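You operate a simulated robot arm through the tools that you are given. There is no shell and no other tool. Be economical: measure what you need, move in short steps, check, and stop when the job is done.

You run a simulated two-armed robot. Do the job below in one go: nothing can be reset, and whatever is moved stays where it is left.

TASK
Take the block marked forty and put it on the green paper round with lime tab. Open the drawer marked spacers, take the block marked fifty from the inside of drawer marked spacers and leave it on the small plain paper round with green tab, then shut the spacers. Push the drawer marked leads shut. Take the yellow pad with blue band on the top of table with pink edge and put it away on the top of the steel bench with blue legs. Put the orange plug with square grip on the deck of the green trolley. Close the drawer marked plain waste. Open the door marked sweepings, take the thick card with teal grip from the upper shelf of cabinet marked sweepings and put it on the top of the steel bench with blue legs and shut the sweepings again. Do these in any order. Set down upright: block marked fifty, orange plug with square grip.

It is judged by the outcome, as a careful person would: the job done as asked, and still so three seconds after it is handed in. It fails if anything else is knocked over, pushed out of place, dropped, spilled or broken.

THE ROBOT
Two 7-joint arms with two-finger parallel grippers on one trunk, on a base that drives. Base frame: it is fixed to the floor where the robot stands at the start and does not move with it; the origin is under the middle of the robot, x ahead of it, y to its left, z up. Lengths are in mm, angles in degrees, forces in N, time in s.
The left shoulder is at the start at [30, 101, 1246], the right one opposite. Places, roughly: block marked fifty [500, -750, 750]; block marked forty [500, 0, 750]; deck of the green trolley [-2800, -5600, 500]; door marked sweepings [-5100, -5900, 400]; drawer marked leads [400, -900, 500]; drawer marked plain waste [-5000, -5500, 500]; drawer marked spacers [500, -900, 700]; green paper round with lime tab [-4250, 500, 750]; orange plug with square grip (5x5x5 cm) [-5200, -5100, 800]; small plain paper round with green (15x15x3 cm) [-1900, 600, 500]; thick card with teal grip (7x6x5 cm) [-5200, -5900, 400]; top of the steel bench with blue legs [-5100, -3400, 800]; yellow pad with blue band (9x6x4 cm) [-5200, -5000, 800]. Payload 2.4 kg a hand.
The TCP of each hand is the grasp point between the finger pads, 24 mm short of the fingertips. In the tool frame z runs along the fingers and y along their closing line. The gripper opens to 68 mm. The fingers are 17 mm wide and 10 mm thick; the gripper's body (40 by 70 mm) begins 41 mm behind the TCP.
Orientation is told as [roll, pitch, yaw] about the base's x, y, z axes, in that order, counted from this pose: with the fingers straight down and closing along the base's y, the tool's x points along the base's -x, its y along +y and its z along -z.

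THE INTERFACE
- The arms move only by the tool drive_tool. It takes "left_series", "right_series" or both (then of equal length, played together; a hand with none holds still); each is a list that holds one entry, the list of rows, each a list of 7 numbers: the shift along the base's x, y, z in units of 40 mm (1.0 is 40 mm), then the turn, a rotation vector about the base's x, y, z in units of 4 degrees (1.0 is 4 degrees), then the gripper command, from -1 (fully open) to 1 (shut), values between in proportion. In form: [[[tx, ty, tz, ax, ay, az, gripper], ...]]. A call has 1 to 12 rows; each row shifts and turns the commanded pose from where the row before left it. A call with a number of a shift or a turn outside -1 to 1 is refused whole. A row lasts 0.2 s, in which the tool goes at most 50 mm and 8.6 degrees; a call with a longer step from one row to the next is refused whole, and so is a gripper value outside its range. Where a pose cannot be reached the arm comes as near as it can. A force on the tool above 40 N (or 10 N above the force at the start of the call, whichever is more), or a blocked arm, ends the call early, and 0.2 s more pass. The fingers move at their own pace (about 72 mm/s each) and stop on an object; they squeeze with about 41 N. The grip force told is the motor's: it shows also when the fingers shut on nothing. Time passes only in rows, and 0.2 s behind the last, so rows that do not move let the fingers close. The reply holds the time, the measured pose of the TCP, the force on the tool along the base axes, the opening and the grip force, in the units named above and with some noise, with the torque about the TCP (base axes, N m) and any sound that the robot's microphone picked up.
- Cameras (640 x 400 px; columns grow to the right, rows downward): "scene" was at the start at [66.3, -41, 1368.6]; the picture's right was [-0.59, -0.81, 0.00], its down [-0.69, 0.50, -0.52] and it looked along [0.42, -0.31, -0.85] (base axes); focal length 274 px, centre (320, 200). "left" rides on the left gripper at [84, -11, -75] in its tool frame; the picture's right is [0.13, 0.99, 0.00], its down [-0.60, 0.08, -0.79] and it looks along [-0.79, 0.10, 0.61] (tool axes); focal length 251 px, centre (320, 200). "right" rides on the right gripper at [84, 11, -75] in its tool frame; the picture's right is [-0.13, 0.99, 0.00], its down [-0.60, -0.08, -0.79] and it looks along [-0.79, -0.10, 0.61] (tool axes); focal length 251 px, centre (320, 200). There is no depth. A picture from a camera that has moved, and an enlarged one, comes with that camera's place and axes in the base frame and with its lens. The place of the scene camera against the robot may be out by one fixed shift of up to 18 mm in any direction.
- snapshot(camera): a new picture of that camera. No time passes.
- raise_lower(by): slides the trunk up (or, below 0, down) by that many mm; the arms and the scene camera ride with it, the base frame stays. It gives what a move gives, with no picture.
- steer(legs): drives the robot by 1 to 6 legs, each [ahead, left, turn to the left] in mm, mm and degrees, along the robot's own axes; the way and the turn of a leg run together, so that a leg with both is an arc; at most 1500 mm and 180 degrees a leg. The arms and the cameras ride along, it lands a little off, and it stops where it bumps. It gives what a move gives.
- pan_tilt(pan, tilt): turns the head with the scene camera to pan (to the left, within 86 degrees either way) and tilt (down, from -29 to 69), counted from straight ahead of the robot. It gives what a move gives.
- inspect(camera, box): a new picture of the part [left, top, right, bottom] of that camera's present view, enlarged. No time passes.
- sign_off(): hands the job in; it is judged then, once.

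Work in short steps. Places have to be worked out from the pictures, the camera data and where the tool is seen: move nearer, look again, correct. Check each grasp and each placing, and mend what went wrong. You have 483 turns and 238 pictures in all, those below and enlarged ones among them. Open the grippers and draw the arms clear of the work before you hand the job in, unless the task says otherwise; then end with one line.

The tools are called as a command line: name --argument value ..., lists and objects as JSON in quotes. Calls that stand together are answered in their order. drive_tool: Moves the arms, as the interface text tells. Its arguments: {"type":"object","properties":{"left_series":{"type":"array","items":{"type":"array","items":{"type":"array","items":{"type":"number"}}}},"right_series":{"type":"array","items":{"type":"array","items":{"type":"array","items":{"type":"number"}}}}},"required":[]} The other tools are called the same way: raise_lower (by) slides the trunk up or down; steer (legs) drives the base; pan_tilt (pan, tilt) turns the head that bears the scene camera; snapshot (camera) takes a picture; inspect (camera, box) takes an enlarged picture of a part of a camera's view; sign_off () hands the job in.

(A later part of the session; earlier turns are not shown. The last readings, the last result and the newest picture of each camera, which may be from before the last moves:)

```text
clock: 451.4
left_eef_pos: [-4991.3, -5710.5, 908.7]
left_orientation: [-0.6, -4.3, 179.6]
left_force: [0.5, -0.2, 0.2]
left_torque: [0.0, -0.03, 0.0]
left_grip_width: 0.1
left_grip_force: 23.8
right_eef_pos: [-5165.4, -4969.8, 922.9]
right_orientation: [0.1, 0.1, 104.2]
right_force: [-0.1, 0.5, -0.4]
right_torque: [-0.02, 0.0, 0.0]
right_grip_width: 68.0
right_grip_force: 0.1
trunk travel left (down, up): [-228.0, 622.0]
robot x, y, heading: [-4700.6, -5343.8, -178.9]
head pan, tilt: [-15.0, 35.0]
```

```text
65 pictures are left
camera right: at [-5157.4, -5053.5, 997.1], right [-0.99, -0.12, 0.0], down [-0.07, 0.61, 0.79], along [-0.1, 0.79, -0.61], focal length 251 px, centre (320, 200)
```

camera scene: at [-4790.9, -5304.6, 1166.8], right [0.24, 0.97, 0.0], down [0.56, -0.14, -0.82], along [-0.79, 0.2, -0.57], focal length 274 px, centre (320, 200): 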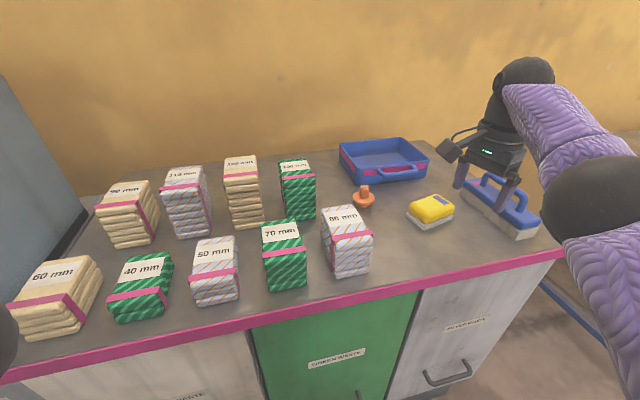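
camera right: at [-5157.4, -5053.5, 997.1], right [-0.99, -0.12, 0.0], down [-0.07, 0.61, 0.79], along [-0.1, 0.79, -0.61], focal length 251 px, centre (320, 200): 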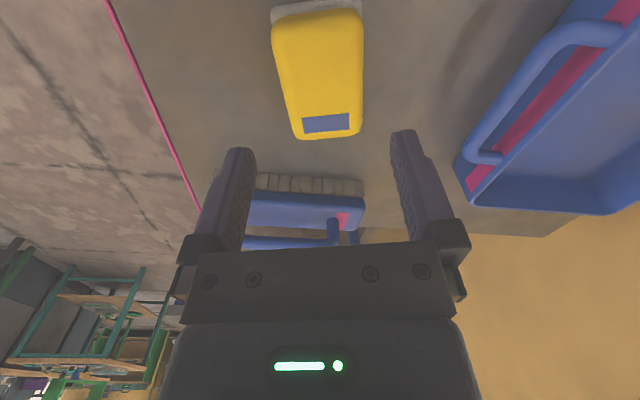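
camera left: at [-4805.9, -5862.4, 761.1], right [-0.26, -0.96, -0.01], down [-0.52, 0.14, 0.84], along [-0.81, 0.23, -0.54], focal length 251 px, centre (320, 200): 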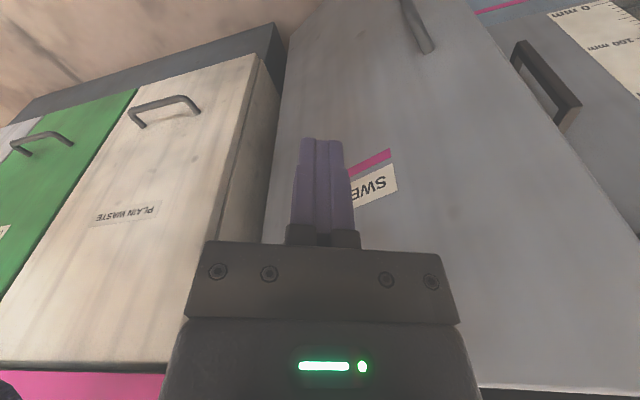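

Pad centre [-5170, -4963], yellow width ~56 mm. I shift (-5, +6) and go down to just above, then check.

drive_tool --right_series '[[[-0.12, 0.16, -0.3, 0, 0, 0, -1], [0, 0, -0.5, 0, 0, 0, -1], [0, 0, -0.5, 0, 0, 0, -1]]]'

snapshot --camera "right"

```text
clock: 452.2
left_eef_pos: [-4990.4, -5711.2, 908.4]
left_orientation: [-0.5, -4.4, 179.5]
left_force: [-0.5, -0.5, -1.0]
left_torque: [-0.02, -0.02, -0.03]
left_grip_width: 0.0
left_grip_force: 23.5
right_eef_pos: [-5166.0, -4965.7, 871.1]
right_orientation: [0.2, 0.1, 104.4]
right_force: [-0.5, -0.4, 0.3]
right_torque: [-0.01, -0.02, 0.01]
right_grip_width: 68.1
right_grip_force: 0.1
right hand out of reach, approached as far as the arm can: row 1
trunk travel left (down, up): [-228.0, 622.0]
robot x, y, heading: [-4701.3, -5348.1, -179.0]
head pan, tilt: [-15.0, 35.0]
```

```text
64 pictures are left
camera right: at [-5157.1, -5048.4, 945.8], right [-0.99, -0.12, 0.0], down [-0.07, 0.61, 0.79], along [-0.1, 0.79, -0.61], focal length 251 px, centre (320, 200)
```

right: 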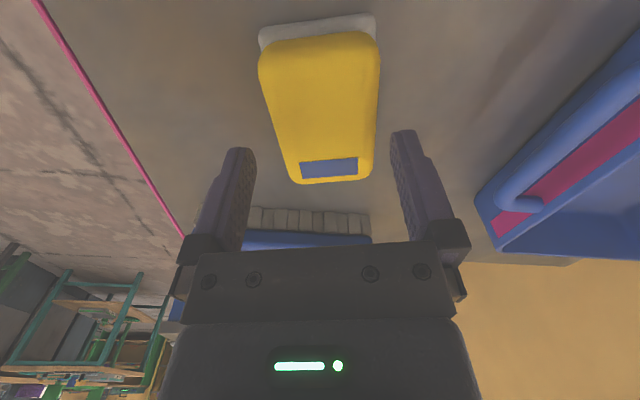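

Still 6 mm short in x; I nudge the base 6 mm and descend to 828.

steer --legs '[[7, -3, 0]]'

drive_tool --right_series '[[[0, 0, -0.4, 0, 0, 0, -1], [0, 0, -0.35, 0, 0, 0, -1], [0, 0, -0.3, 0, 0, 0, -1]]]'

snapshot --camera "right"

```text
clock: 452.9
left_eef_pos: [-4997.3, -5707.8, 908.9]
left_orientation: [-0.5, -4.4, 179.6]
left_force: [-0.5, 0.1, 0.6]
left_torque: [0.01, 0.03, 0.03]
left_grip_width: 0.0
left_grip_force: 23.6
right_eef_pos: [-5173.2, -4962.4, 871.3]
right_orientation: [0.2, 0.2, 104.3]
right_force: [0.1, -0.3, -0.3]
right_torque: [0.01, 0.01, 0.02]
right_grip_width: 67.8
right_grip_force: 0.2
trunk travel left (down, up): [-228.0, 622.0]
robot x, y, heading: [-4709.7, -5342.2, -178.5]
head pan, tilt: [-15.0, 35.0]
```

```text
clock: 453.7
left_eef_pos: [-4997.9, -5709.1, 908.5]
left_orientation: [-0.5, -4.2, 179.6]
left_force: [-1.3, 0.3, 0.3]
left_torque: [0.03, -0.01, -0.03]
left_grip_width: 0.0
left_grip_force: 24.0
right_eef_pos: [-5172.3, -4961.4, 830.5]
right_orientation: [0.3, 0.2, 104.3]
right_force: [-0.1, -0.4, 0.0]
right_torque: [-0.01, 0.03, 0.0]
right_grip_width: 68.1
right_grip_force: 0.1
trunk travel left (down, up): [-228.0, 622.0]
robot x, y, heading: [-4712.5, -5346.3, -179.0]
head pan, tilt: [-15.0, 35.0]
```

```text
63 pictures are left
camera right: at [-5163.3, -5046.1, 904.3], right [-0.99, -0.12, 0.0], down [-0.07, 0.61, 0.79], along [-0.1, 0.79, -0.61], focal length 251 px, centre (320, 200)
```

right: 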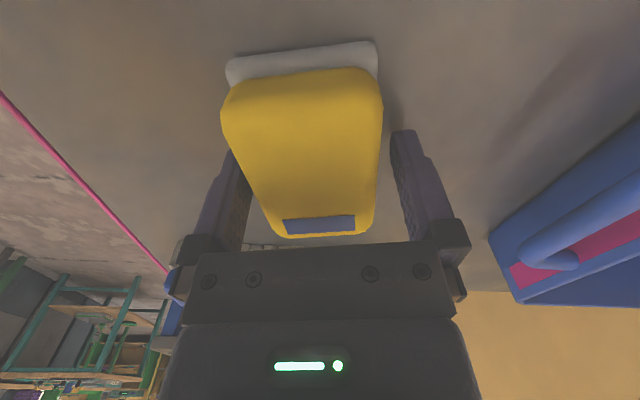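

The pad is between the fingers with no contact force. I close and lift.

drive_tool --right_series '[[[0.08, 0, -0.05, 0, 0, 0, -1], [0, 0, 0, 0, 0, 0, 1], [0, 0, 0, 0, 0, 0, 1], [0, 0, 0, 0, 0, 0, 1], [0, 0, 0.4, 0, 0, 0, 1], [0, 0, 0.7, 0, 0, 0, 1], [0, 0, 0.7, 0, 0, 0, 1]]]'

snapshot --camera "right"

```text
clock: 455.3
left_eef_pos: [-4997.3, -5708.5, 908.4]
left_orientation: [-0.5, -4.2, 179.6]
left_force: [0.1, 0.5, 0.4]
left_torque: [0.0, -0.02, -0.01]
left_grip_width: 0.0
left_grip_force: 23.3
right_eef_pos: [-5168.0, -4961.4, 900.2]
right_orientation: [0.2, 0.2, 104.3]
right_force: [-0.5, -0.6, -0.2]
right_torque: [0.0, 0.03, 0.02]
right_grip_width: 56.9
right_grip_force: 41.1
trunk travel left (down, up): [-228.0, 622.0]
robot x, y, heading: [-4714.0, -5345.4, -179.1]
head pan, tilt: [-15.0, 35.0]
```

```text
62 pictures are left
camera right: at [-5159.8, -5045.1, 974.1], right [-0.99, -0.12, 0.0], down [-0.07, 0.61, 0.79], along [-0.1, 0.79, -0.61], focal length 251 px, centre (320, 200)
```

right: 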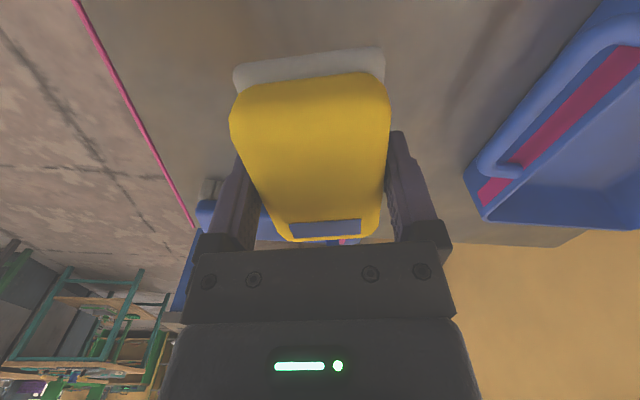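

Pad held (57 mm). I back off, and go to the bench: spot in front of the card between the two devices, ~[-4805, -3614].

steer --legs '[[-450, 0, -1], [0, -1345, 0]]'

drive_tool --right_series '[[[0, 0, 0.3, 0, 0, -0.9, 1], [0, 0, 0.3, 0, 0, -0.9, 1], [0, 0, 0, 0, 0, -0.9, 1], [0, 0, 0, 0, 0, -0.8, 1]]]'

pan_tilt --pan -30 --tilt 42

snapshot --camera "scene"

snapshot --camera "right"

```text
clock: 464.3
left_eef_pos: [-4541.1, -4352.0, 909.0]
left_orientation: [-0.5, -4.4, 176.5]
left_force: [0.1, 0.2, 0.0]
left_torque: [0.01, -0.01, 0.05]
left_grip_width: 0.0
left_grip_force: 23.5
right_eef_pos: [-4673.1, -3597.4, 899.5]
right_orientation: [0.3, 0.1, 101.3]
right_force: [0.1, 0.9, -0.9]
right_torque: [0.01, 0.01, 0.0]
right_grip_width: 56.8
right_grip_force: 41.4
trunk travel left (down, up): [-228.0, 622.0]
robot x, y, heading: [-4233.4, -4008.3, 177.9]
head pan, tilt: [-15.0, 35.0]
```

```text
clock: 465.3
left_eef_pos: [-4541.0, -4352.0, 909.4]
left_orientation: [-0.4, -4.4, 176.5]
left_force: [0.4, 0.6, 0.8]
left_torque: [-0.02, 0.02, -0.02]
left_grip_width: 0.1
left_grip_force: 24.1
right_eef_pos: [-4673.7, -3596.1, 922.4]
right_orientation: [0.1, 0.1, 87.3]
right_force: [0.0, 0.0, -0.8]
right_torque: [0.04, 0.02, 0.0]
right_grip_width: 56.8
right_grip_force: 40.5
trunk travel left (down, up): [-228.0, 622.0]
robot x, y, heading: [-4234.0, -4004.7, 178.1]
head pan, tilt: [-15.0, 35.0]
```

```text
clock: 466.1
left_eef_pos: [-4542.2, -4352.5, 909.4]
left_orientation: [-0.5, -4.4, 176.4]
left_force: [-0.1, -0.8, -0.9]
left_torque: [0.0, -0.01, 0.0]
left_grip_width: 0.1
left_grip_force: 23.4
right_eef_pos: [-4673.4, -3596.1, 921.7]
right_orientation: [0.2, 0.1, 87.4]
right_force: [0.1, -0.9, 0.0]
right_torque: [-0.02, 0.01, 0.02]
right_grip_width: 56.5
right_grip_force: 41.1
trunk travel left (down, up): [-228.0, 622.0]
robot x, y, heading: [-4234.3, -4005.4, 177.9]
head pan, tilt: [-30.0, 42.0]
```

```text
61 pictures are left
camera scene: at [-4383.4, -3957.8, 1156.3], right [0.53, 0.85, 0.0], down [0.57, -0.35, -0.74], along [-0.63, 0.39, -0.67], focal length 274 px, centre (320, 200)
```

scene: 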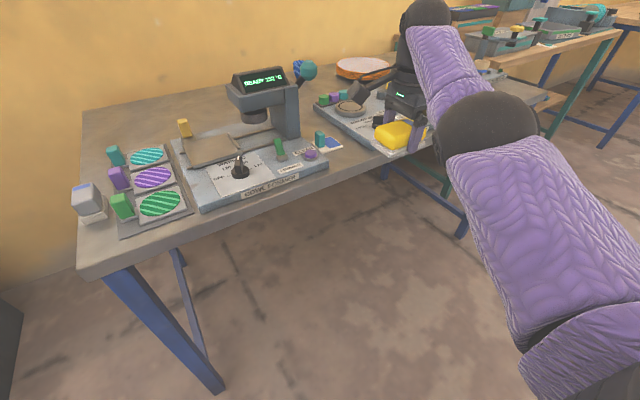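

```text
60 pictures are left
camera right: at [-4689.2, -3679.4, 996.4], right [-0.98, 0.18, 0.0], down [0.11, 0.6, 0.79], along [0.14, 0.78, -0.61], focal length 251 px, centre (320, 200)
```

right: 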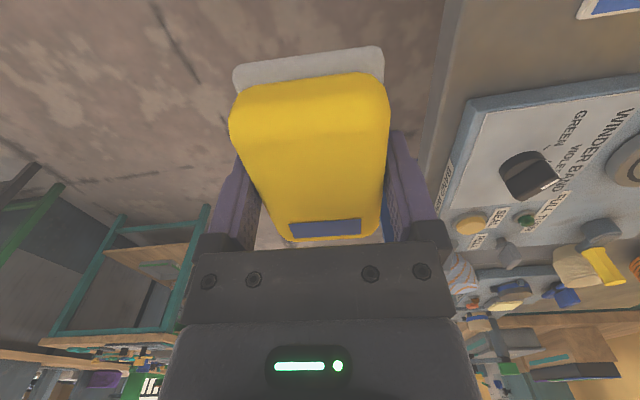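

I position over the spot [-4808, -3621] (between bench edge and card) and check again.

steer --legs '[[134, 29, 0]]'

snapshot --camera "right"

inspect --camera "scene" --box '[300, 60, 500, 220]'

```text
clock: 467.4
left_eef_pos: [-4680.3, -4376.0, 908.6]
left_orientation: [-0.5, -4.3, 176.4]
left_force: [0.1, 0.1, 0.4]
left_torque: [0.01, 0.02, 0.0]
left_grip_width: 0.2
left_grip_force: 23.8
right_eef_pos: [-4809.2, -3620.8, 922.5]
right_orientation: [0.1, 0.1, 87.0]
right_force: [0.2, -0.2, -0.4]
right_torque: [0.0, -0.03, 0.01]
right_grip_width: 56.6
right_grip_force: 40.8
trunk travel left (down, up): [-228.0, 622.0]
robot x, y, heading: [-4372.9, -4025.9, 177.7]
head pan, tilt: [-30.0, 42.0]
```

```text
59 pictures are left
camera right: at [-4825.5, -3702.7, 996.3], right [-0.98, 0.18, 0.0], down [0.11, 0.6, 0.79], along [0.14, 0.78, -0.61], focal length 251 px, centre (320, 200)
```

right: 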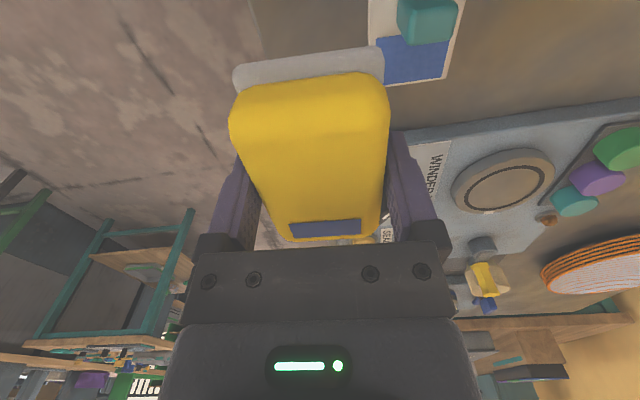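

```text
2.50 times, centred on (400, 140) of scene
camera zoom: at [-4520.5, -3982.1, 1156.2], right [0.53, 0.85, 0.0], down [0.57, -0.36, -0.74], along [-0.63, 0.4, -0.67], focal length 684 px, centre (120, 350)
```

zoom: 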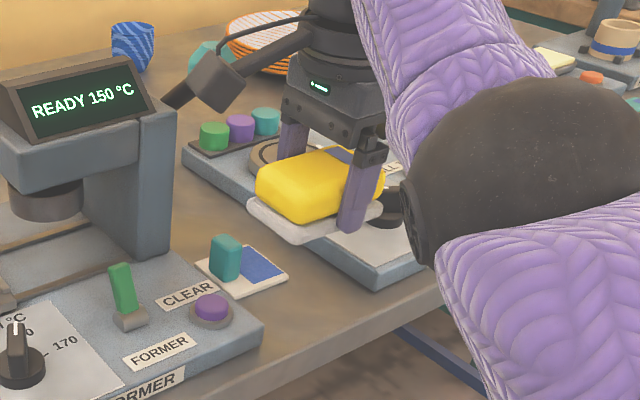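

Centred in the 75 mm slot between bench edge and card. I lower gently.

drive_tool --right_series '[[[0.02, 0, -0.5, 0, 0, 0.2, 1], [0, 0, -0.5, 0, 0, 0.2, 1], [0, 0, -0.5, 0, 0, 0.2, 1], [0, 0, -0.3, 0, 0, 0.1, 1]]]'

snapshot --camera "right"

```text
clock: 468.4
left_eef_pos: [-4679.9, -4376.1, 908.3]
left_orientation: [-0.5, -4.2, 176.3]
left_force: [0.4, -0.4, -0.3]
left_torque: [0.0, -0.02, -0.04]
left_grip_width: 0.0
left_grip_force: 23.8
right_eef_pos: [-4808.3, -3619.0, 849.2]
right_orientation: [0.3, 0.2, 89.9]
right_force: [-0.6, 0.3, 0.0]
right_torque: [-0.02, 0.01, 0.01]
right_grip_width: 57.1
right_grip_force: 40.6
trunk travel left (down, up): [-228.0, 622.0]
robot x, y, heading: [-4372.4, -4025.6, 177.7]
head pan, tilt: [-30.0, 42.0]
```

```text
57 pictures are left
camera right: at [-4821.0, -3702.8, 923.5], right [-0.99, 0.13, 0.0], down [0.08, 0.61, 0.79], along [0.1, 0.78, -0.61], focal length 251 px, centre (320, 200)
```

right: 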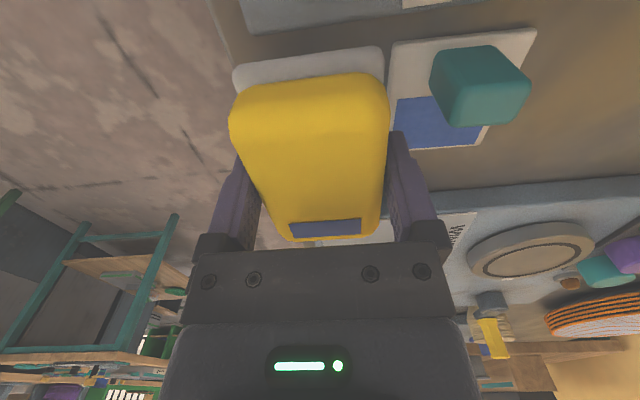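

Pad fits between edge and card. I lower to contact.

drive_tool --right_series '[[[-0.04, 0, -0.15, 0, 0, 0, 1], [0, 0, -0.12, 0, 0, 0, 1], [0, 0, -0.1, 0, 0, 0, 1], [0, 0, -0.08, 0, 0, 0, 1]]]'

```text
clock: 469.4
left_eef_pos: [-4679.7, -4376.2, 908.3]
left_orientation: [-0.5, -4.3, 176.2]
left_force: [-0.2, -0.1, -0.1]
left_torque: [0.04, 0.02, 0.0]
left_grip_width: 0.2
left_grip_force: 23.9
right_eef_pos: [-4807.2, -3618.9, 830.8]
right_orientation: [0.3, 0.1, 89.8]
right_force: [0.7, -0.5, -0.4]
right_torque: [-0.02, 0.02, -0.01]
right_grip_width: 56.9
right_grip_force: 41.9
trunk travel left (down, up): [-228.0, 622.0]
robot x, y, heading: [-4372.6, -4026.6, 177.7]
head pan, tilt: [-30.0, 42.0]
```

drive_tool --right_series '[[[0, 0, -0.1, 0, 0, 0, 1], [0, 0, -0.1, 0, 0, 0, 1], [0, 0, -0.1, 0, 0, 0, 1]]]'

snapshot --camera "right"

```text
clock: 470.1
left_eef_pos: [-4679.0, -4377.1, 909.2]
left_orientation: [-0.6, -4.3, 176.3]
left_force: [0.0, -1.1, 0.2]
left_torque: [-0.01, 0.02, 0.01]
left_grip_width: 0.1
left_grip_force: 23.8
right_eef_pos: [-4808.7, -3618.7, 830.2]
right_orientation: [1.0, -0.1, 89.8]
right_force: [6.8, -3.3, 21.7]
right_torque: [-0.49, -0.21, 0.1]
right_grip_width: 56.8
right_grip_force: 40.6
trunk travel left (down, up): [-228.0, 622.0]
robot x, y, heading: [-4373.3, -4032.5, 177.6]
head pan, tilt: [-30.0, 42.0]
stopped in row 3 (right hand): the force on the tool passed its limit at 45 N (the readings are from after the stop); the commanded pose is now the measured one
```

```text
56 pictures are left
camera right: at [-4821.0, -3703.3, 902.8], right [-0.99, 0.13, 0.02], down [0.09, 0.6, 0.79], along [0.09, 0.79, -0.61], focal length 251 px, centre (320, 200)
```

right: 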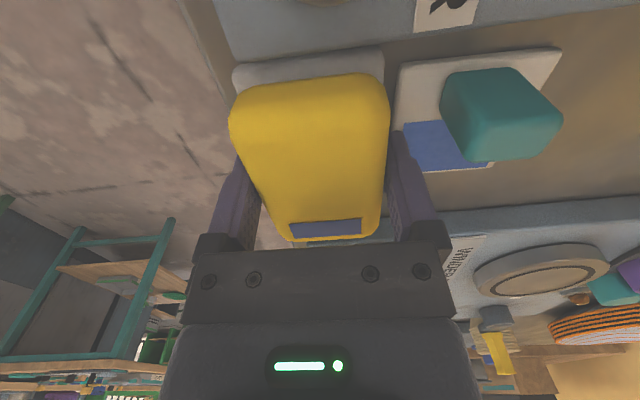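

Contact. I open and lift straight up.

drive_tool --right_series '[[[0, 0, 0.05, 0, 0, 0, -1], [0, 0, 0, 0, 0, 0, -1], [0, 0, 0, 0, 0, 0, -1], [0, 0, 0.4, 0, 0, 0, -1], [0, 0, 0.7, 0, 0, 0, -1], [0, 0, 0.7, 0, 0, 0, -1]]]'

snapshot --camera "right"

```text
clock: 471.5
left_eef_pos: [-4680.5, -4375.3, 908.7]
left_orientation: [-0.5, -4.3, 176.4]
left_force: [-0.3, 0.7, -0.4]
left_torque: [0.02, -0.02, 0.01]
left_grip_width: 0.1
left_grip_force: 23.8
right_eef_pos: [-4811.5, -3618.8, 901.8]
right_orientation: [0.7, 0.0, 89.7]
right_force: [0.2, 0.3, 0.0]
right_torque: [-0.02, -0.01, -0.02]
right_grip_width: 67.9
right_grip_force: 0.0
trunk travel left (down, up): [-228.0, 622.0]
robot x, y, heading: [-4371.3, -4029.0, 177.7]
head pan, tilt: [-30.0, 42.0]
```

```text
55 pictures are left
camera right: at [-4823.0, -3703.0, 975.4], right [-0.99, 0.13, 0.01], down [0.09, 0.6, 0.79], along [0.1, 0.79, -0.61], focal length 251 px, centre (320, 200)
```

right: 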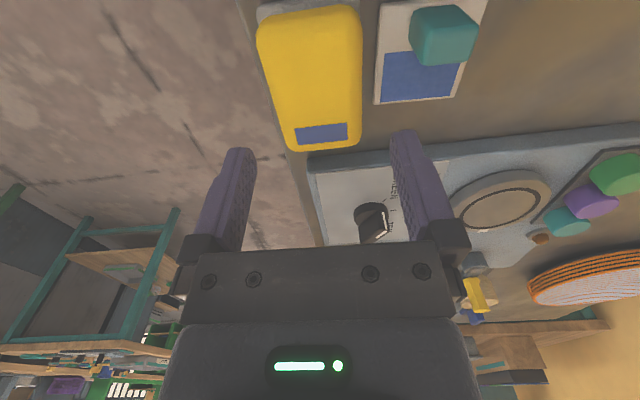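

Pad is on the bench. Next the plug: I back off, turn the right tool to point forward with -30° pitch, bring it inward, and raise the left hand.

steer --legs '[[-320, 0, 2]]'

drive_tool --right_series '[[[0, 0, 0, 0, 0, 1, -1], [0, 0, 0, 0, 0, 1, -1], [0, 0, 0, 0, 0, 1, -1], [0, 0, 0, 0, 0, 1, -1], [0, 0, 0, 0, 0, 1, -1], [0, 0, 0, 0, 0, 1, -1], [0, 0, 0, 0, 0, 1, -1], [0, 0, 0, 0, 0, 1, -1], [0, 0, 0, 0, 0, 1, -1], [0, 0, 0, 0, 0, 1, -1], [0, 0, 0, 0, 0, 1, -1], [0, 0, 0, 0, 0, 1, -1]]]' --left_series '[[[0, 0, 0.5, 0, 0, 0, 1], [0, 0, 0.5, 0, 0, 0, 1], [0, 0, 0.5, 0, 0, 0, 1], [0, 0, 0.5, 0, 0, 0, 1], [0, 0, 0.5, 0, 0, 0, 1], [0, 0, 0.5, 0, 0, 0, 1], [0, 0, 0, 0, 0, 0, 1], [0, 0, 0, 0, 0, 0, 1], [0, 0, 0, 0, 0, 0, 1], [0, 0, 0, 0, 0, 0, 1], [0, 0, 0, 0, 0, 0, 1], [0, 0, 0, 0, 0, 0, 1]]]'

drive_tool --right_series '[[[0, -0.2, 0, 0, 0, 1, -1], [0, -0.3, 0, 0, 0.6, 1, -1], [-0.2, -0.3, 0, 0, 0.8, 1, -1], [-0.2, -0.3, 0, 0, 0.8, 1, -1], [-0.2, -0.3, 0, 0, 0.8, 1, -1], [-0.2, -0.3, 0, 0, 0.8, 1, -1], [-0.2, -0.3, 0, 0, 0.8, 1, -1], [-0.2, -0.3, 0, 0, 0.8, 1, -1], [-0.2, -0.3, 0, 0, 0.8, 1, -1], [-0.2, -0.3, 0, 0, 0.8, 1, -1], [-0.2, -0.2, 0, 0, 0.8, 0, -1]]]'

```text
clock: 473.6
left_eef_pos: [-4353.6, -4392.3, 908.5]
left_orientation: [-0.5, -4.3, 178.1]
left_force: [-0.5, -0.2, 0.3]
left_torque: [-0.02, 0.01, 0.01]
left_grip_width: 0.0
left_grip_force: 23.6
right_eef_pos: [-4507.8, -3641.0, 901.9]
right_orientation: [0.8, 0.0, 91.5]
right_force: [0.5, 0.3, -0.4]
right_torque: [0.01, -0.01, 0.0]
right_grip_width: 68.2
right_grip_force: 0.2
trunk travel left (down, up): [-228.0, 622.0]
robot x, y, heading: [-4058.3, -4036.1, 179.6]
head pan, tilt: [-30.0, 42.0]
```

```text
clock: 476.2
left_eef_pos: [-4353.4, -4394.3, 1030.5]
left_orientation: [-0.6, -4.3, 178.1]
left_force: [0.0, -0.4, 0.6]
left_torque: [0.02, -0.03, 0.01]
left_grip_width: 0.0
left_grip_force: 24.2
right_eef_pos: [-4508.9, -3640.7, 902.4]
right_orientation: [0.8, 0.0, 139.7]
right_force: [-0.7, -0.1, -0.7]
right_torque: [0.02, 0.02, 0.01]
right_grip_width: 68.2
right_grip_force: 0.0
trunk travel left (down, up): [-228.0, 622.0]
robot x, y, heading: [-4056.7, -4038.6, 179.5]
head pan, tilt: [-30.0, 42.0]
```

```text
clock: 478.6
left_eef_pos: [-4353.8, -4392.3, 1031.6]
left_orientation: [-0.5, -4.3, 178.1]
left_force: [0.3, 0.1, -0.4]
left_torque: [-0.01, 0.0, 0.04]
left_grip_width: 0.0
left_grip_force: 23.6
right_eef_pos: [-4581.8, -3765.0, 904.0]
right_orientation: [9.7, -29.4, 178.2]
right_force: [-0.1, -0.1, -0.4]
right_torque: [-0.05, 0.0, 0.0]
right_grip_width: 68.0
right_grip_force: 0.0
trunk travel left (down, up): [-228.0, 622.0]
robot x, y, heading: [-4058.6, -4037.8, 179.5]
head pan, tilt: [-30.0, 42.0]
```

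drive_tool --right_series '[[[0, 0, 0, 0.9, 0, 0, -1], [0, 0, 0, 0.9, 0, 0, -1]]]'

steer --legs '[[0, 1325, 0.5], [480, 0, 0]]'

pan_tilt --pan -15 --tilt 40

snapshot --camera "right"

snapshot --camera "scene"

```text
clock: 479.2
left_eef_pos: [-4355.0, -4392.7, 1029.9]
left_orientation: [-0.5, -4.2, 178.1]
left_force: [0.0, -0.4, 0.3]
left_torque: [0.03, 0.02, -0.01]
left_grip_width: 0.2
left_grip_force: 23.4
right_eef_pos: [-4581.4, -3765.8, 903.5]
right_orientation: [1.6, -29.5, -177.8]
right_force: [0.8, 0.2, 0.1]
right_torque: [0.0, 0.01, 0.01]
right_grip_width: 68.0
right_grip_force: 0.0
trunk travel left (down, up): [-228.0, 622.0]
robot x, y, heading: [-4055.2, -4037.4, 179.3]
head pan, tilt: [-30.0, 42.0]
```

```text
clock: 488.3
left_eef_pos: [-4838.9, -5711.3, 1029.9]
left_orientation: [-0.5, -4.3, 177.4]
left_force: [-0.3, -0.2, 0.2]
left_torque: [0.01, -0.01, -0.03]
left_grip_width: 0.0
left_grip_force: 23.7
right_eef_pos: [-5060.1, -5081.1, 903.5]
right_orientation: [1.6, -29.3, -178.5]
right_force: [-0.3, -0.1, 0.2]
right_torque: [0.01, 0.01, 0.01]
right_grip_width: 68.0
right_grip_force: 0.1
trunk travel left (down, up): [-228.0, 622.0]
robot x, y, heading: [-4537.3, -5359.0, 178.7]
head pan, tilt: [-30.0, 42.0]
```

```text
clock: 489.1
left_eef_pos: [-4839.0, -5710.2, 1030.8]
left_orientation: [-0.4, -4.3, 177.3]
left_force: [-0.2, -0.5, -0.1]
left_torque: [-0.02, 0.01, -0.01]
left_grip_width: 0.0
left_grip_force: 23.8
right_eef_pos: [-5059.2, -5080.5, 903.8]
right_orientation: [1.6, -29.4, -178.5]
right_force: [-0.3, 1.0, -0.4]
right_torque: [0.02, 0.0, -0.03]
right_grip_width: 68.1
right_grip_force: 0.1
trunk travel left (down, up): [-228.0, 622.0]
robot x, y, heading: [-4538.9, -5358.3, 178.8]
head pan, tilt: [-15.0, 40.0]
```

```text
54 pictures are left
camera right: at [-4950.6, -5085.7, 926.2], right [-0.07, -0.99, 0.09], down [-0.14, 0.1, 0.99], along [-0.99, 0.06, -0.15], focal length 251 px, centre (320, 200)
```

right: 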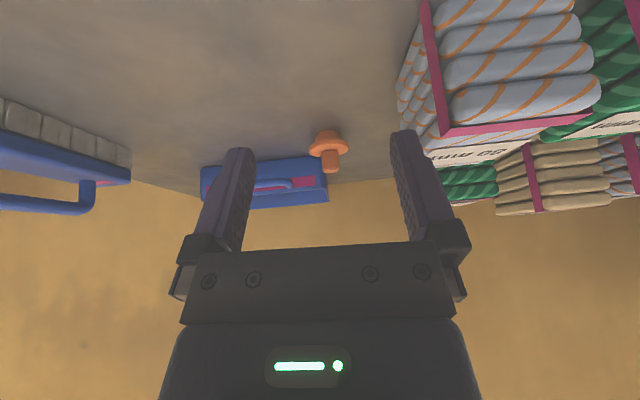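

```text
53 pictures are left
camera scene: at [-4696.9, -5333.3, 1159.2], right [0.28, 0.96, 0.0], down [0.62, -0.18, -0.77], along [-0.74, 0.21, -0.64], focal length 274 px, centre (320, 200)
```

scene: 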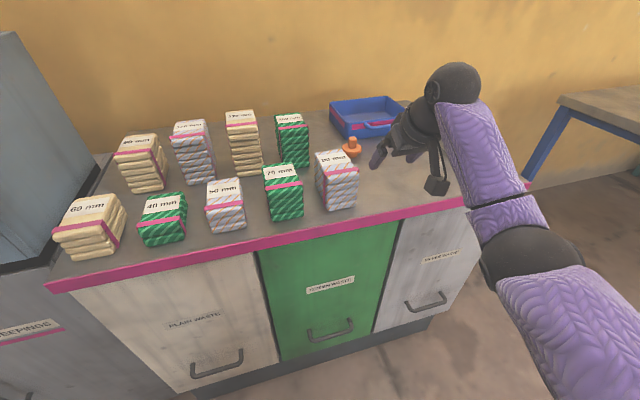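

Plug's square grip is at [-5271, -5084, 825]. I tuck the left hand inward first, then advance 190 mm at a safe height.

drive_tool --left_series '[[[0.4, 0.6, 0, 0, 0, 0, 1], [0.4, 0.6, 0, 0, 0, 0, 1], [0.4, 0.6, 0, 0, 0, 0, 1]]]'

steer --legs '[[190, 7, 0]]'

snapshot --camera "right"

```text
clock: 489.9
left_eef_pos: [-4789.3, -5641.0, 1029.1]
left_orientation: [-0.5, -4.2, 177.4]
left_force: [0.1, 0.1, 0.8]
left_torque: [0.0, 0.0, 0.02]
left_grip_width: 0.0
left_grip_force: 23.3
right_eef_pos: [-5060.0, -5080.0, 902.9]
right_orientation: [1.6, -29.4, -178.4]
right_force: [0.0, -0.2, -0.1]
right_torque: [0.0, -0.01, 0.0]
right_grip_width: 68.0
right_grip_force: 0.1
trunk travel left (down, up): [-228.0, 622.0]
robot x, y, heading: [-4539.0, -5354.4, 178.9]
head pan, tilt: [-15.0, 40.0]
```

```text
clock: 491.4
left_eef_pos: [-4976.9, -5643.6, 1028.5]
left_orientation: [-0.5, -4.2, 177.3]
left_force: [-0.4, -0.3, -0.1]
left_torque: [0.01, -0.04, 0.01]
left_grip_width: 0.0
left_grip_force: 23.4
right_eef_pos: [-5246.5, -5082.8, 902.6]
right_orientation: [1.6, -29.3, -178.4]
right_force: [-0.7, 0.3, 0.0]
right_torque: [0.0, 0.01, -0.02]
right_grip_width: 67.9
right_grip_force: 0.1
trunk travel left (down, up): [-228.0, 622.0]
robot x, y, heading: [-4721.5, -5360.3, 178.6]
head pan, tilt: [-15.0, 40.0]
```

```text
52 pictures are left
camera right: at [-5137.4, -5089.0, 926.1], right [-0.07, -0.99, 0.09], down [-0.14, 0.1, 0.99], along [-0.99, 0.06, -0.15], focal length 251 px, centre (320, 200)
```

right: 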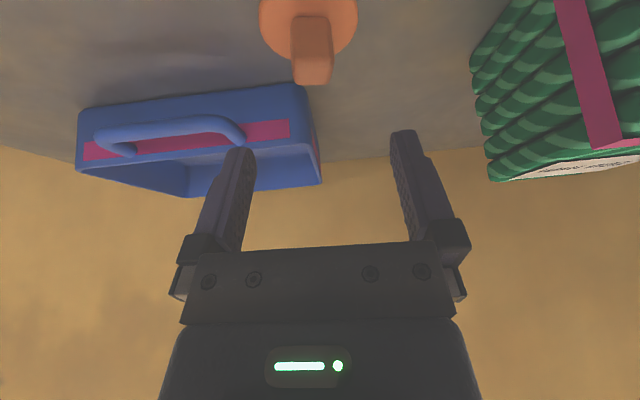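

Grip at [-5264, -5085]. I descend around it to z≈838.

drive_tool --right_series '[[[-0.33, -0.06, -0.4, 0, 0, 0, -1], [0, 0, -0.5, 0, 0, 0, -1], [0, 0, -0.4, 0, 0, 0, -1], [0, 0, -0.3, 0, 0, 0, -1]]]'

snapshot --camera "right"

```text
clock: 492.4
left_eef_pos: [-4975.9, -5644.0, 1029.8]
left_orientation: [-0.5, -4.3, 177.5]
left_force: [0.1, -0.8, 0.2]
left_torque: [0.02, -0.05, 0.01]
left_grip_width: 0.0
left_grip_force: 23.4
right_eef_pos: [-5258.4, -5085.1, 838.8]
right_orientation: [1.6, -29.3, -178.5]
right_force: [0.5, 0.1, -0.5]
right_torque: [-0.02, -0.03, -0.02]
right_grip_width: 67.9
right_grip_force: 0.1
trunk travel left (down, up): [-228.0, 622.0]
robot x, y, heading: [-4725.7, -5362.7, 179.0]
head pan, tilt: [-15.0, 40.0]
```

```text
51 pictures are left
camera right: at [-5149.9, -5090.8, 862.4], right [-0.07, -0.99, 0.09], down [-0.14, 0.1, 0.99], along [-0.99, 0.06, -0.15], focal length 251 px, centre (320, 200)
```

right: 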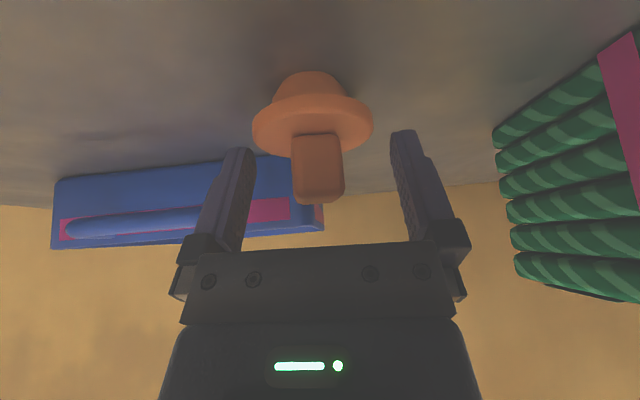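

The grip spans z 821–848; I raise 8 mm so the tips clear the flange, close and lift.

drive_tool --right_series '[[[0, 0, 0.2, 0, 0, 0, -1], [0, 0, 0, 0, 0, 0, 0.2], [0, 0, 0, 0, 0, 0, 1], [0, 0, 0, 0, 0, 0, 1], [0, 0, 0, 0, 0, 0, 1]]]'

snapshot --camera "right"

```text
clock: 493.6
left_eef_pos: [-4976.7, -5644.3, 1028.6]
left_orientation: [-0.5, -4.4, 177.4]
left_force: [-0.6, -0.2, 0.2]
left_torque: [0.01, -0.03, -0.01]
left_grip_width: 0.0
left_grip_force: 23.6
right_eef_pos: [-5260.1, -5085.9, 847.8]
right_orientation: [1.7, -29.3, -178.6]
right_force: [0.5, 0.1, 1.0]
right_torque: [-0.02, 0.0, -0.02]
right_grip_width: 0.0
right_grip_force: 23.3
trunk travel left (down, up): [-228.0, 622.0]
robot x, y, heading: [-4722.1, -5361.1, 178.9]
head pan, tilt: [-15.0, 40.0]
```

```text
50 pictures are left
camera right: at [-5150.3, -5090.9, 870.2], right [-0.07, -0.99, 0.09], down [-0.14, 0.1, 0.99], along [-0.99, 0.06, -0.15], focal length 251 px, centre (320, 200)
```

right: 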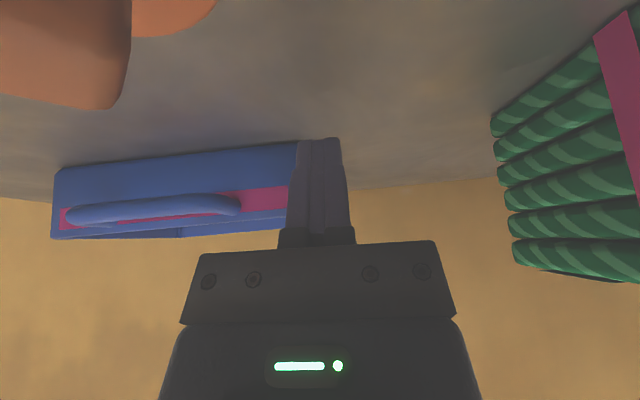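

The plug slipped out towards me. I look at where it is now.

inspect --camera "scene" --box '[330, 100, 530, 240]'

```text
2.86 times, centred on (430, 170) of scene
camera zoom: at [-4883.7, -5336.6, 1159.2], right [0.28, 0.96, 0.0], down [0.62, -0.18, -0.77], along [-0.74, 0.21, -0.64], focal length 782 px, centre (6, 286)
```

zoom: 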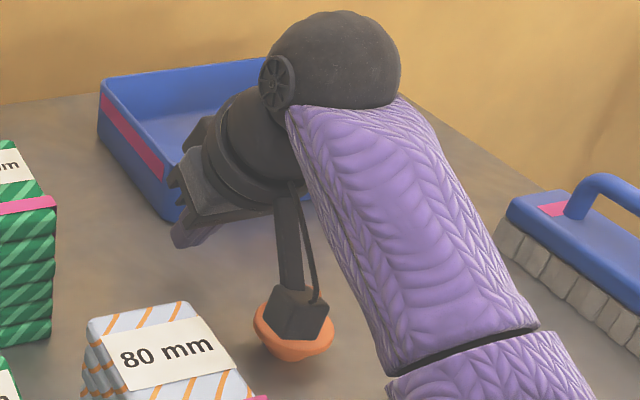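

It stands upright near [-5179, -5061], beside my camera stalk. I raise the hand straight up, open, and look.

drive_tool --right_series '[[[0, 0, 0.3, 0, 0, 0, 1], [0, 0, 0.6, 0, 0, 0, 1], [0, 0, 0.6, 0, 0, 0, -1], [0, 0, 0.3, 0, 0, 0, -1]]]'

steer --legs '[[-190, 0, 0]]'

snapshot --camera "right"

inspect --camera "scene" --box '[330, 80, 490, 220]'

```text
clock: 494.6
left_eef_pos: [-4975.6, -5643.3, 1029.9]
left_orientation: [-0.5, -4.5, 177.4]
left_force: [0.2, -1.0, 0.3]
left_torque: [-0.01, -0.01, 0.03]
left_grip_width: 0.0
left_grip_force: 23.6
right_eef_pos: [-5260.2, -5085.2, 918.3]
right_orientation: [1.7, -29.3, -178.6]
right_force: [0.3, -0.6, -0.6]
right_torque: [0.03, 0.01, 0.03]
right_grip_width: 68.1
right_grip_force: 0.1
trunk travel left (down, up): [-228.0, 622.0]
robot x, y, heading: [-4724.9, -5363.6, 178.9]
head pan, tilt: [-15.0, 40.0]
```

```text
clock: 496.2
left_eef_pos: [-4783.1, -5648.1, 1030.2]
left_orientation: [-0.5, -4.3, 177.7]
left_force: [0.5, -0.5, 0.1]
left_torque: [-0.03, -0.02, -0.02]
left_grip_width: 0.2
left_grip_force: 23.4
right_eef_pos: [-5070.4, -5094.2, 918.5]
right_orientation: [1.7, -29.4, -178.2]
right_force: [0.3, -1.5, 0.6]
right_torque: [-0.01, -0.01, -0.04]
right_grip_width: 67.7
right_grip_force: 0.2
trunk travel left (down, up): [-228.0, 622.0]
robot x, y, heading: [-4531.1, -5362.9, 178.9]
head pan, tilt: [-15.0, 40.0]
```

```text
48 pictures are left
camera right: at [-4961.4, -5097.8, 942.1], right [-0.07, -0.99, 0.09], down [-0.14, 0.1, 0.99], along [-0.99, 0.05, -0.15], focal length 251 px, centre (320, 200)
```

right: 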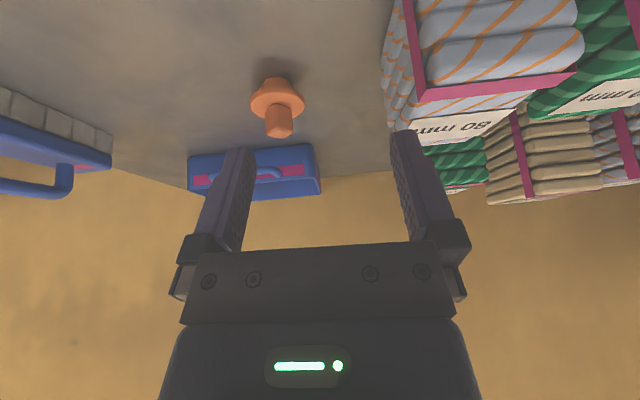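

```text
2.86 times, centred on (410, 150) of scene
camera zoom: at [-4692.4, -5340.8, 1159.2], right [0.27, 0.96, 0.0], down [0.62, -0.18, -0.77], along [-0.74, 0.21, -0.64], focal length 782 px, centre (63, 343)
```

zoom: 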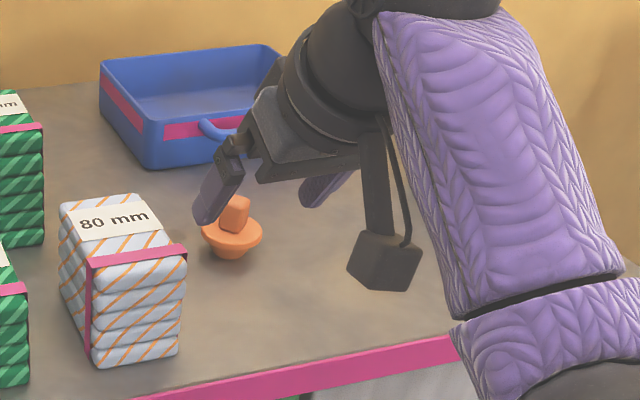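

Plug stands upright at about [-5173, -5058]. I line up short of it for a closer measurement.

steer --legs '[[70, -35, 0]]'

drive_tool --right_series '[[[0, 0, -0.5, 0, 0, 0, -1], [0, 0, -0.2, 0, 0, 0, -1]]]'

snapshot --camera "right"

```text
clock: 497.2
left_eef_pos: [-4853.4, -5612.3, 1028.5]
left_orientation: [-0.5, -4.3, 177.6]
left_force: [0.4, -0.2, -0.4]
left_torque: [0.01, 0.01, -0.02]
left_grip_width: 0.1
left_grip_force: 23.8
right_eef_pos: [-5139.8, -5055.9, 918.7]
right_orientation: [1.5, -29.4, -178.3]
right_force: [0.1, -0.3, -0.4]
right_torque: [0.0, 0.0, 0.03]
right_grip_width: 68.2
right_grip_force: 0.1
trunk travel left (down, up): [-228.0, 622.0]
robot x, y, heading: [-4604.8, -5328.8, 178.7]
head pan, tilt: [-15.0, 40.0]
```

```text
clock: 497.8
left_eef_pos: [-4854.3, -5612.4, 1029.5]
left_orientation: [-0.5, -4.3, 177.6]
left_force: [0.0, 0.1, -0.2]
left_torque: [-0.02, 0.0, 0.02]
left_grip_width: 0.0
left_grip_force: 23.6
right_eef_pos: [-5140.1, -5055.4, 888.3]
right_orientation: [1.6, -29.4, -178.3]
right_force: [0.4, 0.4, -0.2]
right_torque: [0.0, 0.0, -0.03]
right_grip_width: 68.2
right_grip_force: 0.1
trunk travel left (down, up): [-228.0, 622.0]
robot x, y, heading: [-4601.8, -5332.6, 179.1]
head pan, tilt: [-15.0, 40.0]
```

```text
46 pictures are left
camera right: at [-5031.1, -5061.2, 912.8], right [-0.07, -0.99, 0.09], down [-0.14, 0.1, 0.99], along [-0.99, 0.06, -0.15], focal length 251 px, centre (320, 200)
```

right: 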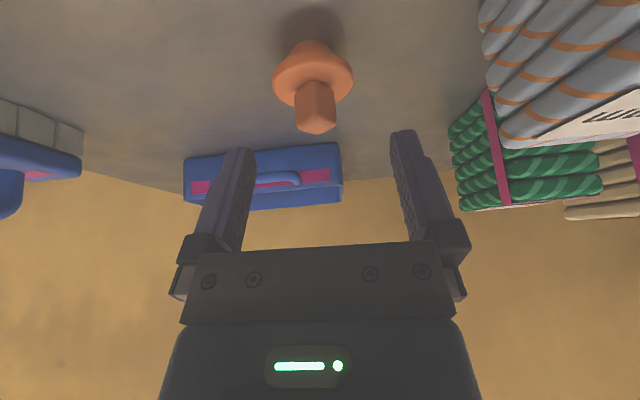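

The grip is now turned ~40°. I rotate my tool +40° about z so the pads meet its flat faces, then re-measure.

drive_tool --right_series '[[[0, 0, 0, 0, 0, 1, -1], [0, 0, 0, 0, 0, 1, -1], [0, 0, 0, 0, 0, 1, -1], [0, 0, 0, 0, 0, 1, -1], [0, 0, 0, 0, 0, 1, -1], [0, 0, 0, 0, 0, 1, -1], [0, 0, 0, 0, 0, 1, -1], [0, 0, 0, 0, 0, 1, -1], [0, 0, 0, 0, 0, 1, -1], [0, 0, 0, 0, 0, 1, -1]]]'

snapshot --camera "right"

```text
clock: 500.0
left_eef_pos: [-4854.5, -5611.8, 1029.7]
left_orientation: [-0.5, -4.3, 177.7]
left_force: [-0.2, 0.4, -0.3]
left_torque: [0.0, -0.02, -0.01]
left_grip_width: 0.0
left_grip_force: 23.5
right_eef_pos: [-5140.0, -5056.6, 890.2]
right_orientation: [1.7, -29.4, -138.2]
right_force: [0.4, -0.7, 0.3]
right_torque: [0.0, 0.02, 0.02]
right_grip_width: 67.9
right_grip_force: 0.1
trunk travel left (down, up): [-228.0, 622.0]
robot x, y, heading: [-4603.1, -5326.0, 179.0]
head pan, tilt: [-15.0, 40.0]
```

```text
45 pictures are left
camera right: at [-5053.4, -4988.5, 913.6], right [0.59, -0.8, 0.09], down [-0.17, -0.02, 0.99], along [-0.79, -0.59, -0.15], focal length 251 px, centre (320, 200)
```

right: 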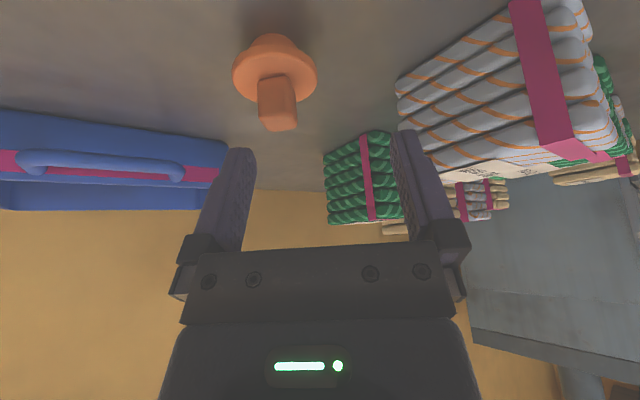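

Plug axis at [-5169, -5053]. I move over it and lower to z 850, then check before closing.

drive_tool --right_series '[[[-0.3, 0.1, -0.2, 0, 0, 0, -1], [-0.3, 0.1, -0.3, 0, 0, 0, -1], [0, 0, -0.5, 0, 0, 0, -1]]]'

snapshot --camera "right"

```text
clock: 500.8
left_eef_pos: [-4853.7, -5611.4, 1030.5]
left_orientation: [-0.5, -4.4, 177.6]
left_force: [-0.3, -0.3, 0.2]
left_torque: [0.0, -0.02, -0.01]
left_grip_width: 0.1
left_grip_force: 23.4
right_eef_pos: [-5145.4, -5053.3, 850.4]
right_orientation: [1.6, -29.3, -138.3]
right_force: [0.5, -1.5, -0.1]
right_torque: [0.04, 0.0, 0.0]
right_grip_width: 68.1
right_grip_force: 0.1
right hand out of reach, approached as far as the arm can: row 1, 2
trunk travel left (down, up): [-228.0, 622.0]
robot x, y, heading: [-4602.9, -5326.2, 179.2]
head pan, tilt: [-15.0, 40.0]
```

```text
44 pictures are left
camera right: at [-5059.5, -4986.1, 873.0], right [0.59, -0.81, 0.09], down [-0.17, -0.02, 0.99], along [-0.79, -0.59, -0.15], focal length 251 px, centre (320, 200)
```

right: 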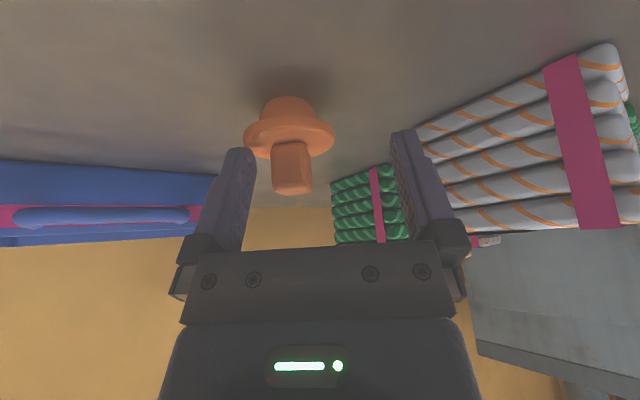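

I nudge the base 18 mm ahead and 7 right so the pads centre on the grip.

steer --legs '[[18, -7, 0]]'

snapshot --camera "right"

```text
clock: 501.6
left_eef_pos: [-4871.8, -5603.6, 1029.2]
left_orientation: [-0.6, -4.3, 177.6]
left_force: [0.3, 0.1, 0.2]
left_torque: [-0.01, -0.01, 0.01]
left_grip_width: 0.2
left_grip_force: 23.3
right_eef_pos: [-5164.0, -5046.3, 850.2]
right_orientation: [1.6, -29.4, -138.3]
right_force: [0.1, 0.0, 0.2]
right_torque: [-0.02, 0.02, 0.01]
right_grip_width: 68.0
right_grip_force: 0.1
trunk travel left (down, up): [-228.0, 622.0]
robot x, y, heading: [-4622.4, -5320.8, 178.7]
head pan, tilt: [-15.0, 40.0]
```

```text
43 pictures are left
camera right: at [-5077.6, -4978.5, 873.1], right [0.59, -0.81, 0.09], down [-0.17, -0.02, 0.99], along [-0.79, -0.59, -0.15], focal length 251 px, centre (320, 200)
```

right: 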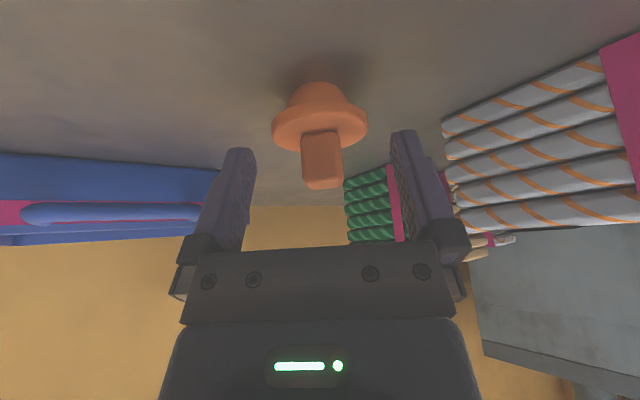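

The grip is centred in the pads now. I close.

drive_tool --right_series '[[[0, 0, -0.03, 0, 0, 0, 0], [0, 0, 0, 0, 0, 0, 0.2], [0, 0, 0, 0, 0, 0, 1], [0, 0, 0, 0, 0, 0, 1], [0, 0, 0, 0, 0, 0, 1]]]'

snapshot --camera "right"

```text
clock: 502.8
left_eef_pos: [-4873.6, -5604.3, 1029.2]
left_orientation: [-0.5, -4.3, 177.6]
left_force: [-0.2, -0.6, 0.1]
left_torque: [0.01, 0.02, -0.03]
left_grip_width: 0.1
left_grip_force: 23.5
right_eef_pos: [-5164.1, -5044.9, 848.6]
right_orientation: [1.6, -29.3, -138.3]
right_force: [-0.5, -0.3, 0.3]
right_torque: [0.02, -0.01, -0.03]
right_grip_width: 19.6
right_grip_force: 36.9
trunk travel left (down, up): [-228.0, 622.0]
robot x, y, heading: [-4622.2, -5325.8, 178.8]
head pan, tilt: [-15.0, 40.0]
```

```text
42 pictures are left
camera right: at [-5078.0, -4978.3, 871.8], right [0.59, -0.81, 0.09], down [-0.17, -0.02, 0.99], along [-0.79, -0.59, -0.15], focal length 251 px, centre (320, 200)
```

right: 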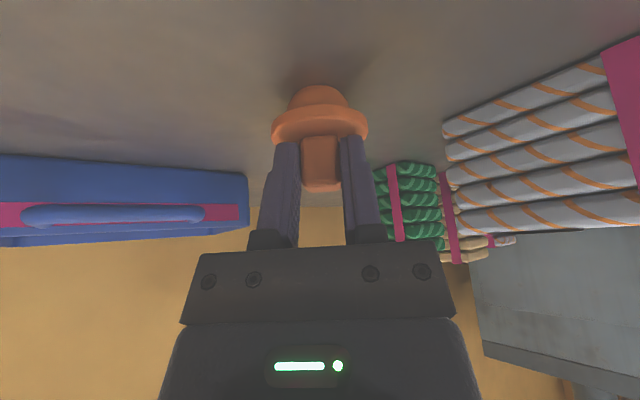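

Held (19.6 mm). I lift and back off.

drive_tool --right_series '[[[0, 0, 0.4, 0, 0, 0, 1], [0, 0, 0.8, 0, 0, 0, 1], [0, 0, 0.8, 0, 0, 0, 1], [0, 0, 0.8, 0, 0, 0, 1]]]'

steer --legs '[[-500, 0, 0]]'

snapshot --camera "right"

snapshot --camera "scene"

```text
clock: 503.8
left_eef_pos: [-4872.9, -5605.1, 1030.5]
left_orientation: [-0.4, -4.3, 177.7]
left_force: [0.1, -0.1, -0.5]
left_torque: [-0.03, 0.01, 0.0]
left_grip_width: 0.0
left_grip_force: 24.4
right_eef_pos: [-5155.8, -5048.5, 961.5]
right_orientation: [1.6, -29.3, -138.2]
right_force: [-0.2, 0.1, -1.0]
right_torque: [0.01, 0.0, -0.04]
right_grip_width: 19.2
right_grip_force: 37.1
right hand out of reach, approached as far as the arm can: row 4
trunk travel left (down, up): [-228.0, 622.0]
robot x, y, heading: [-4618.2, -5320.7, 178.9]
head pan, tilt: [-15.0, 40.0]
```

```text
clock: 506.8
left_eef_pos: [-4363.7, -5613.7, 1028.5]
left_orientation: [-0.5, -4.3, 178.0]
left_force: [-0.7, 0.1, -0.7]
left_torque: [0.01, -0.01, -0.01]
left_grip_width: 0.1
left_grip_force: 23.9
right_eef_pos: [-4650.5, -5058.5, 959.5]
right_orientation: [1.5, -29.4, -137.9]
right_force: [-0.5, 0.2, -0.6]
right_torque: [-0.04, 0.01, 0.01]
right_grip_width: 19.0
right_grip_force: 36.8
trunk travel left (down, up): [-228.0, 622.0]
robot x, y, heading: [-4115.4, -5326.1, 179.3]
head pan, tilt: [-15.0, 40.0]
```

```text
41 pictures are left
camera right: at [-4565.5, -4990.8, 984.2], right [0.59, -0.8, 0.09], down [-0.17, -0.02, 0.99], along [-0.79, -0.6, -0.15], focal length 251 px, centre (320, 200)
```

right: 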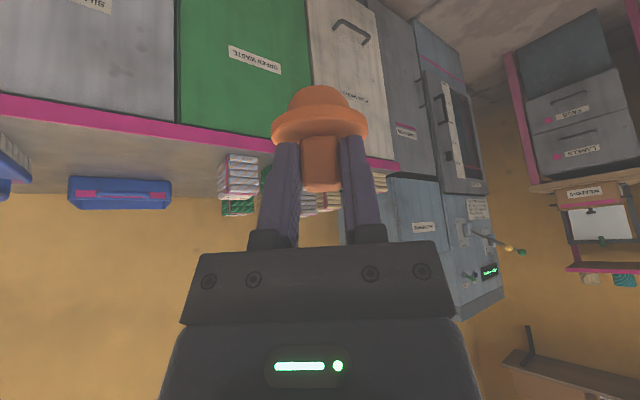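

```text
40 pictures are left
camera scene: at [-4274.6, -5305.0, 1159.2], right [0.27, 0.96, 0.0], down [0.62, -0.17, -0.77], along [-0.74, 0.21, -0.64], focal length 274 px, centre (320, 200)
```

scene: 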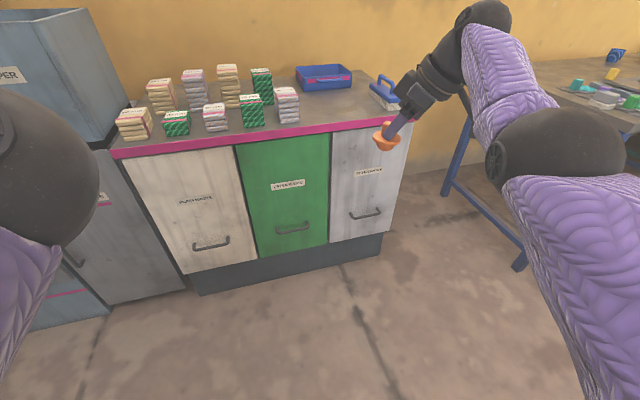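

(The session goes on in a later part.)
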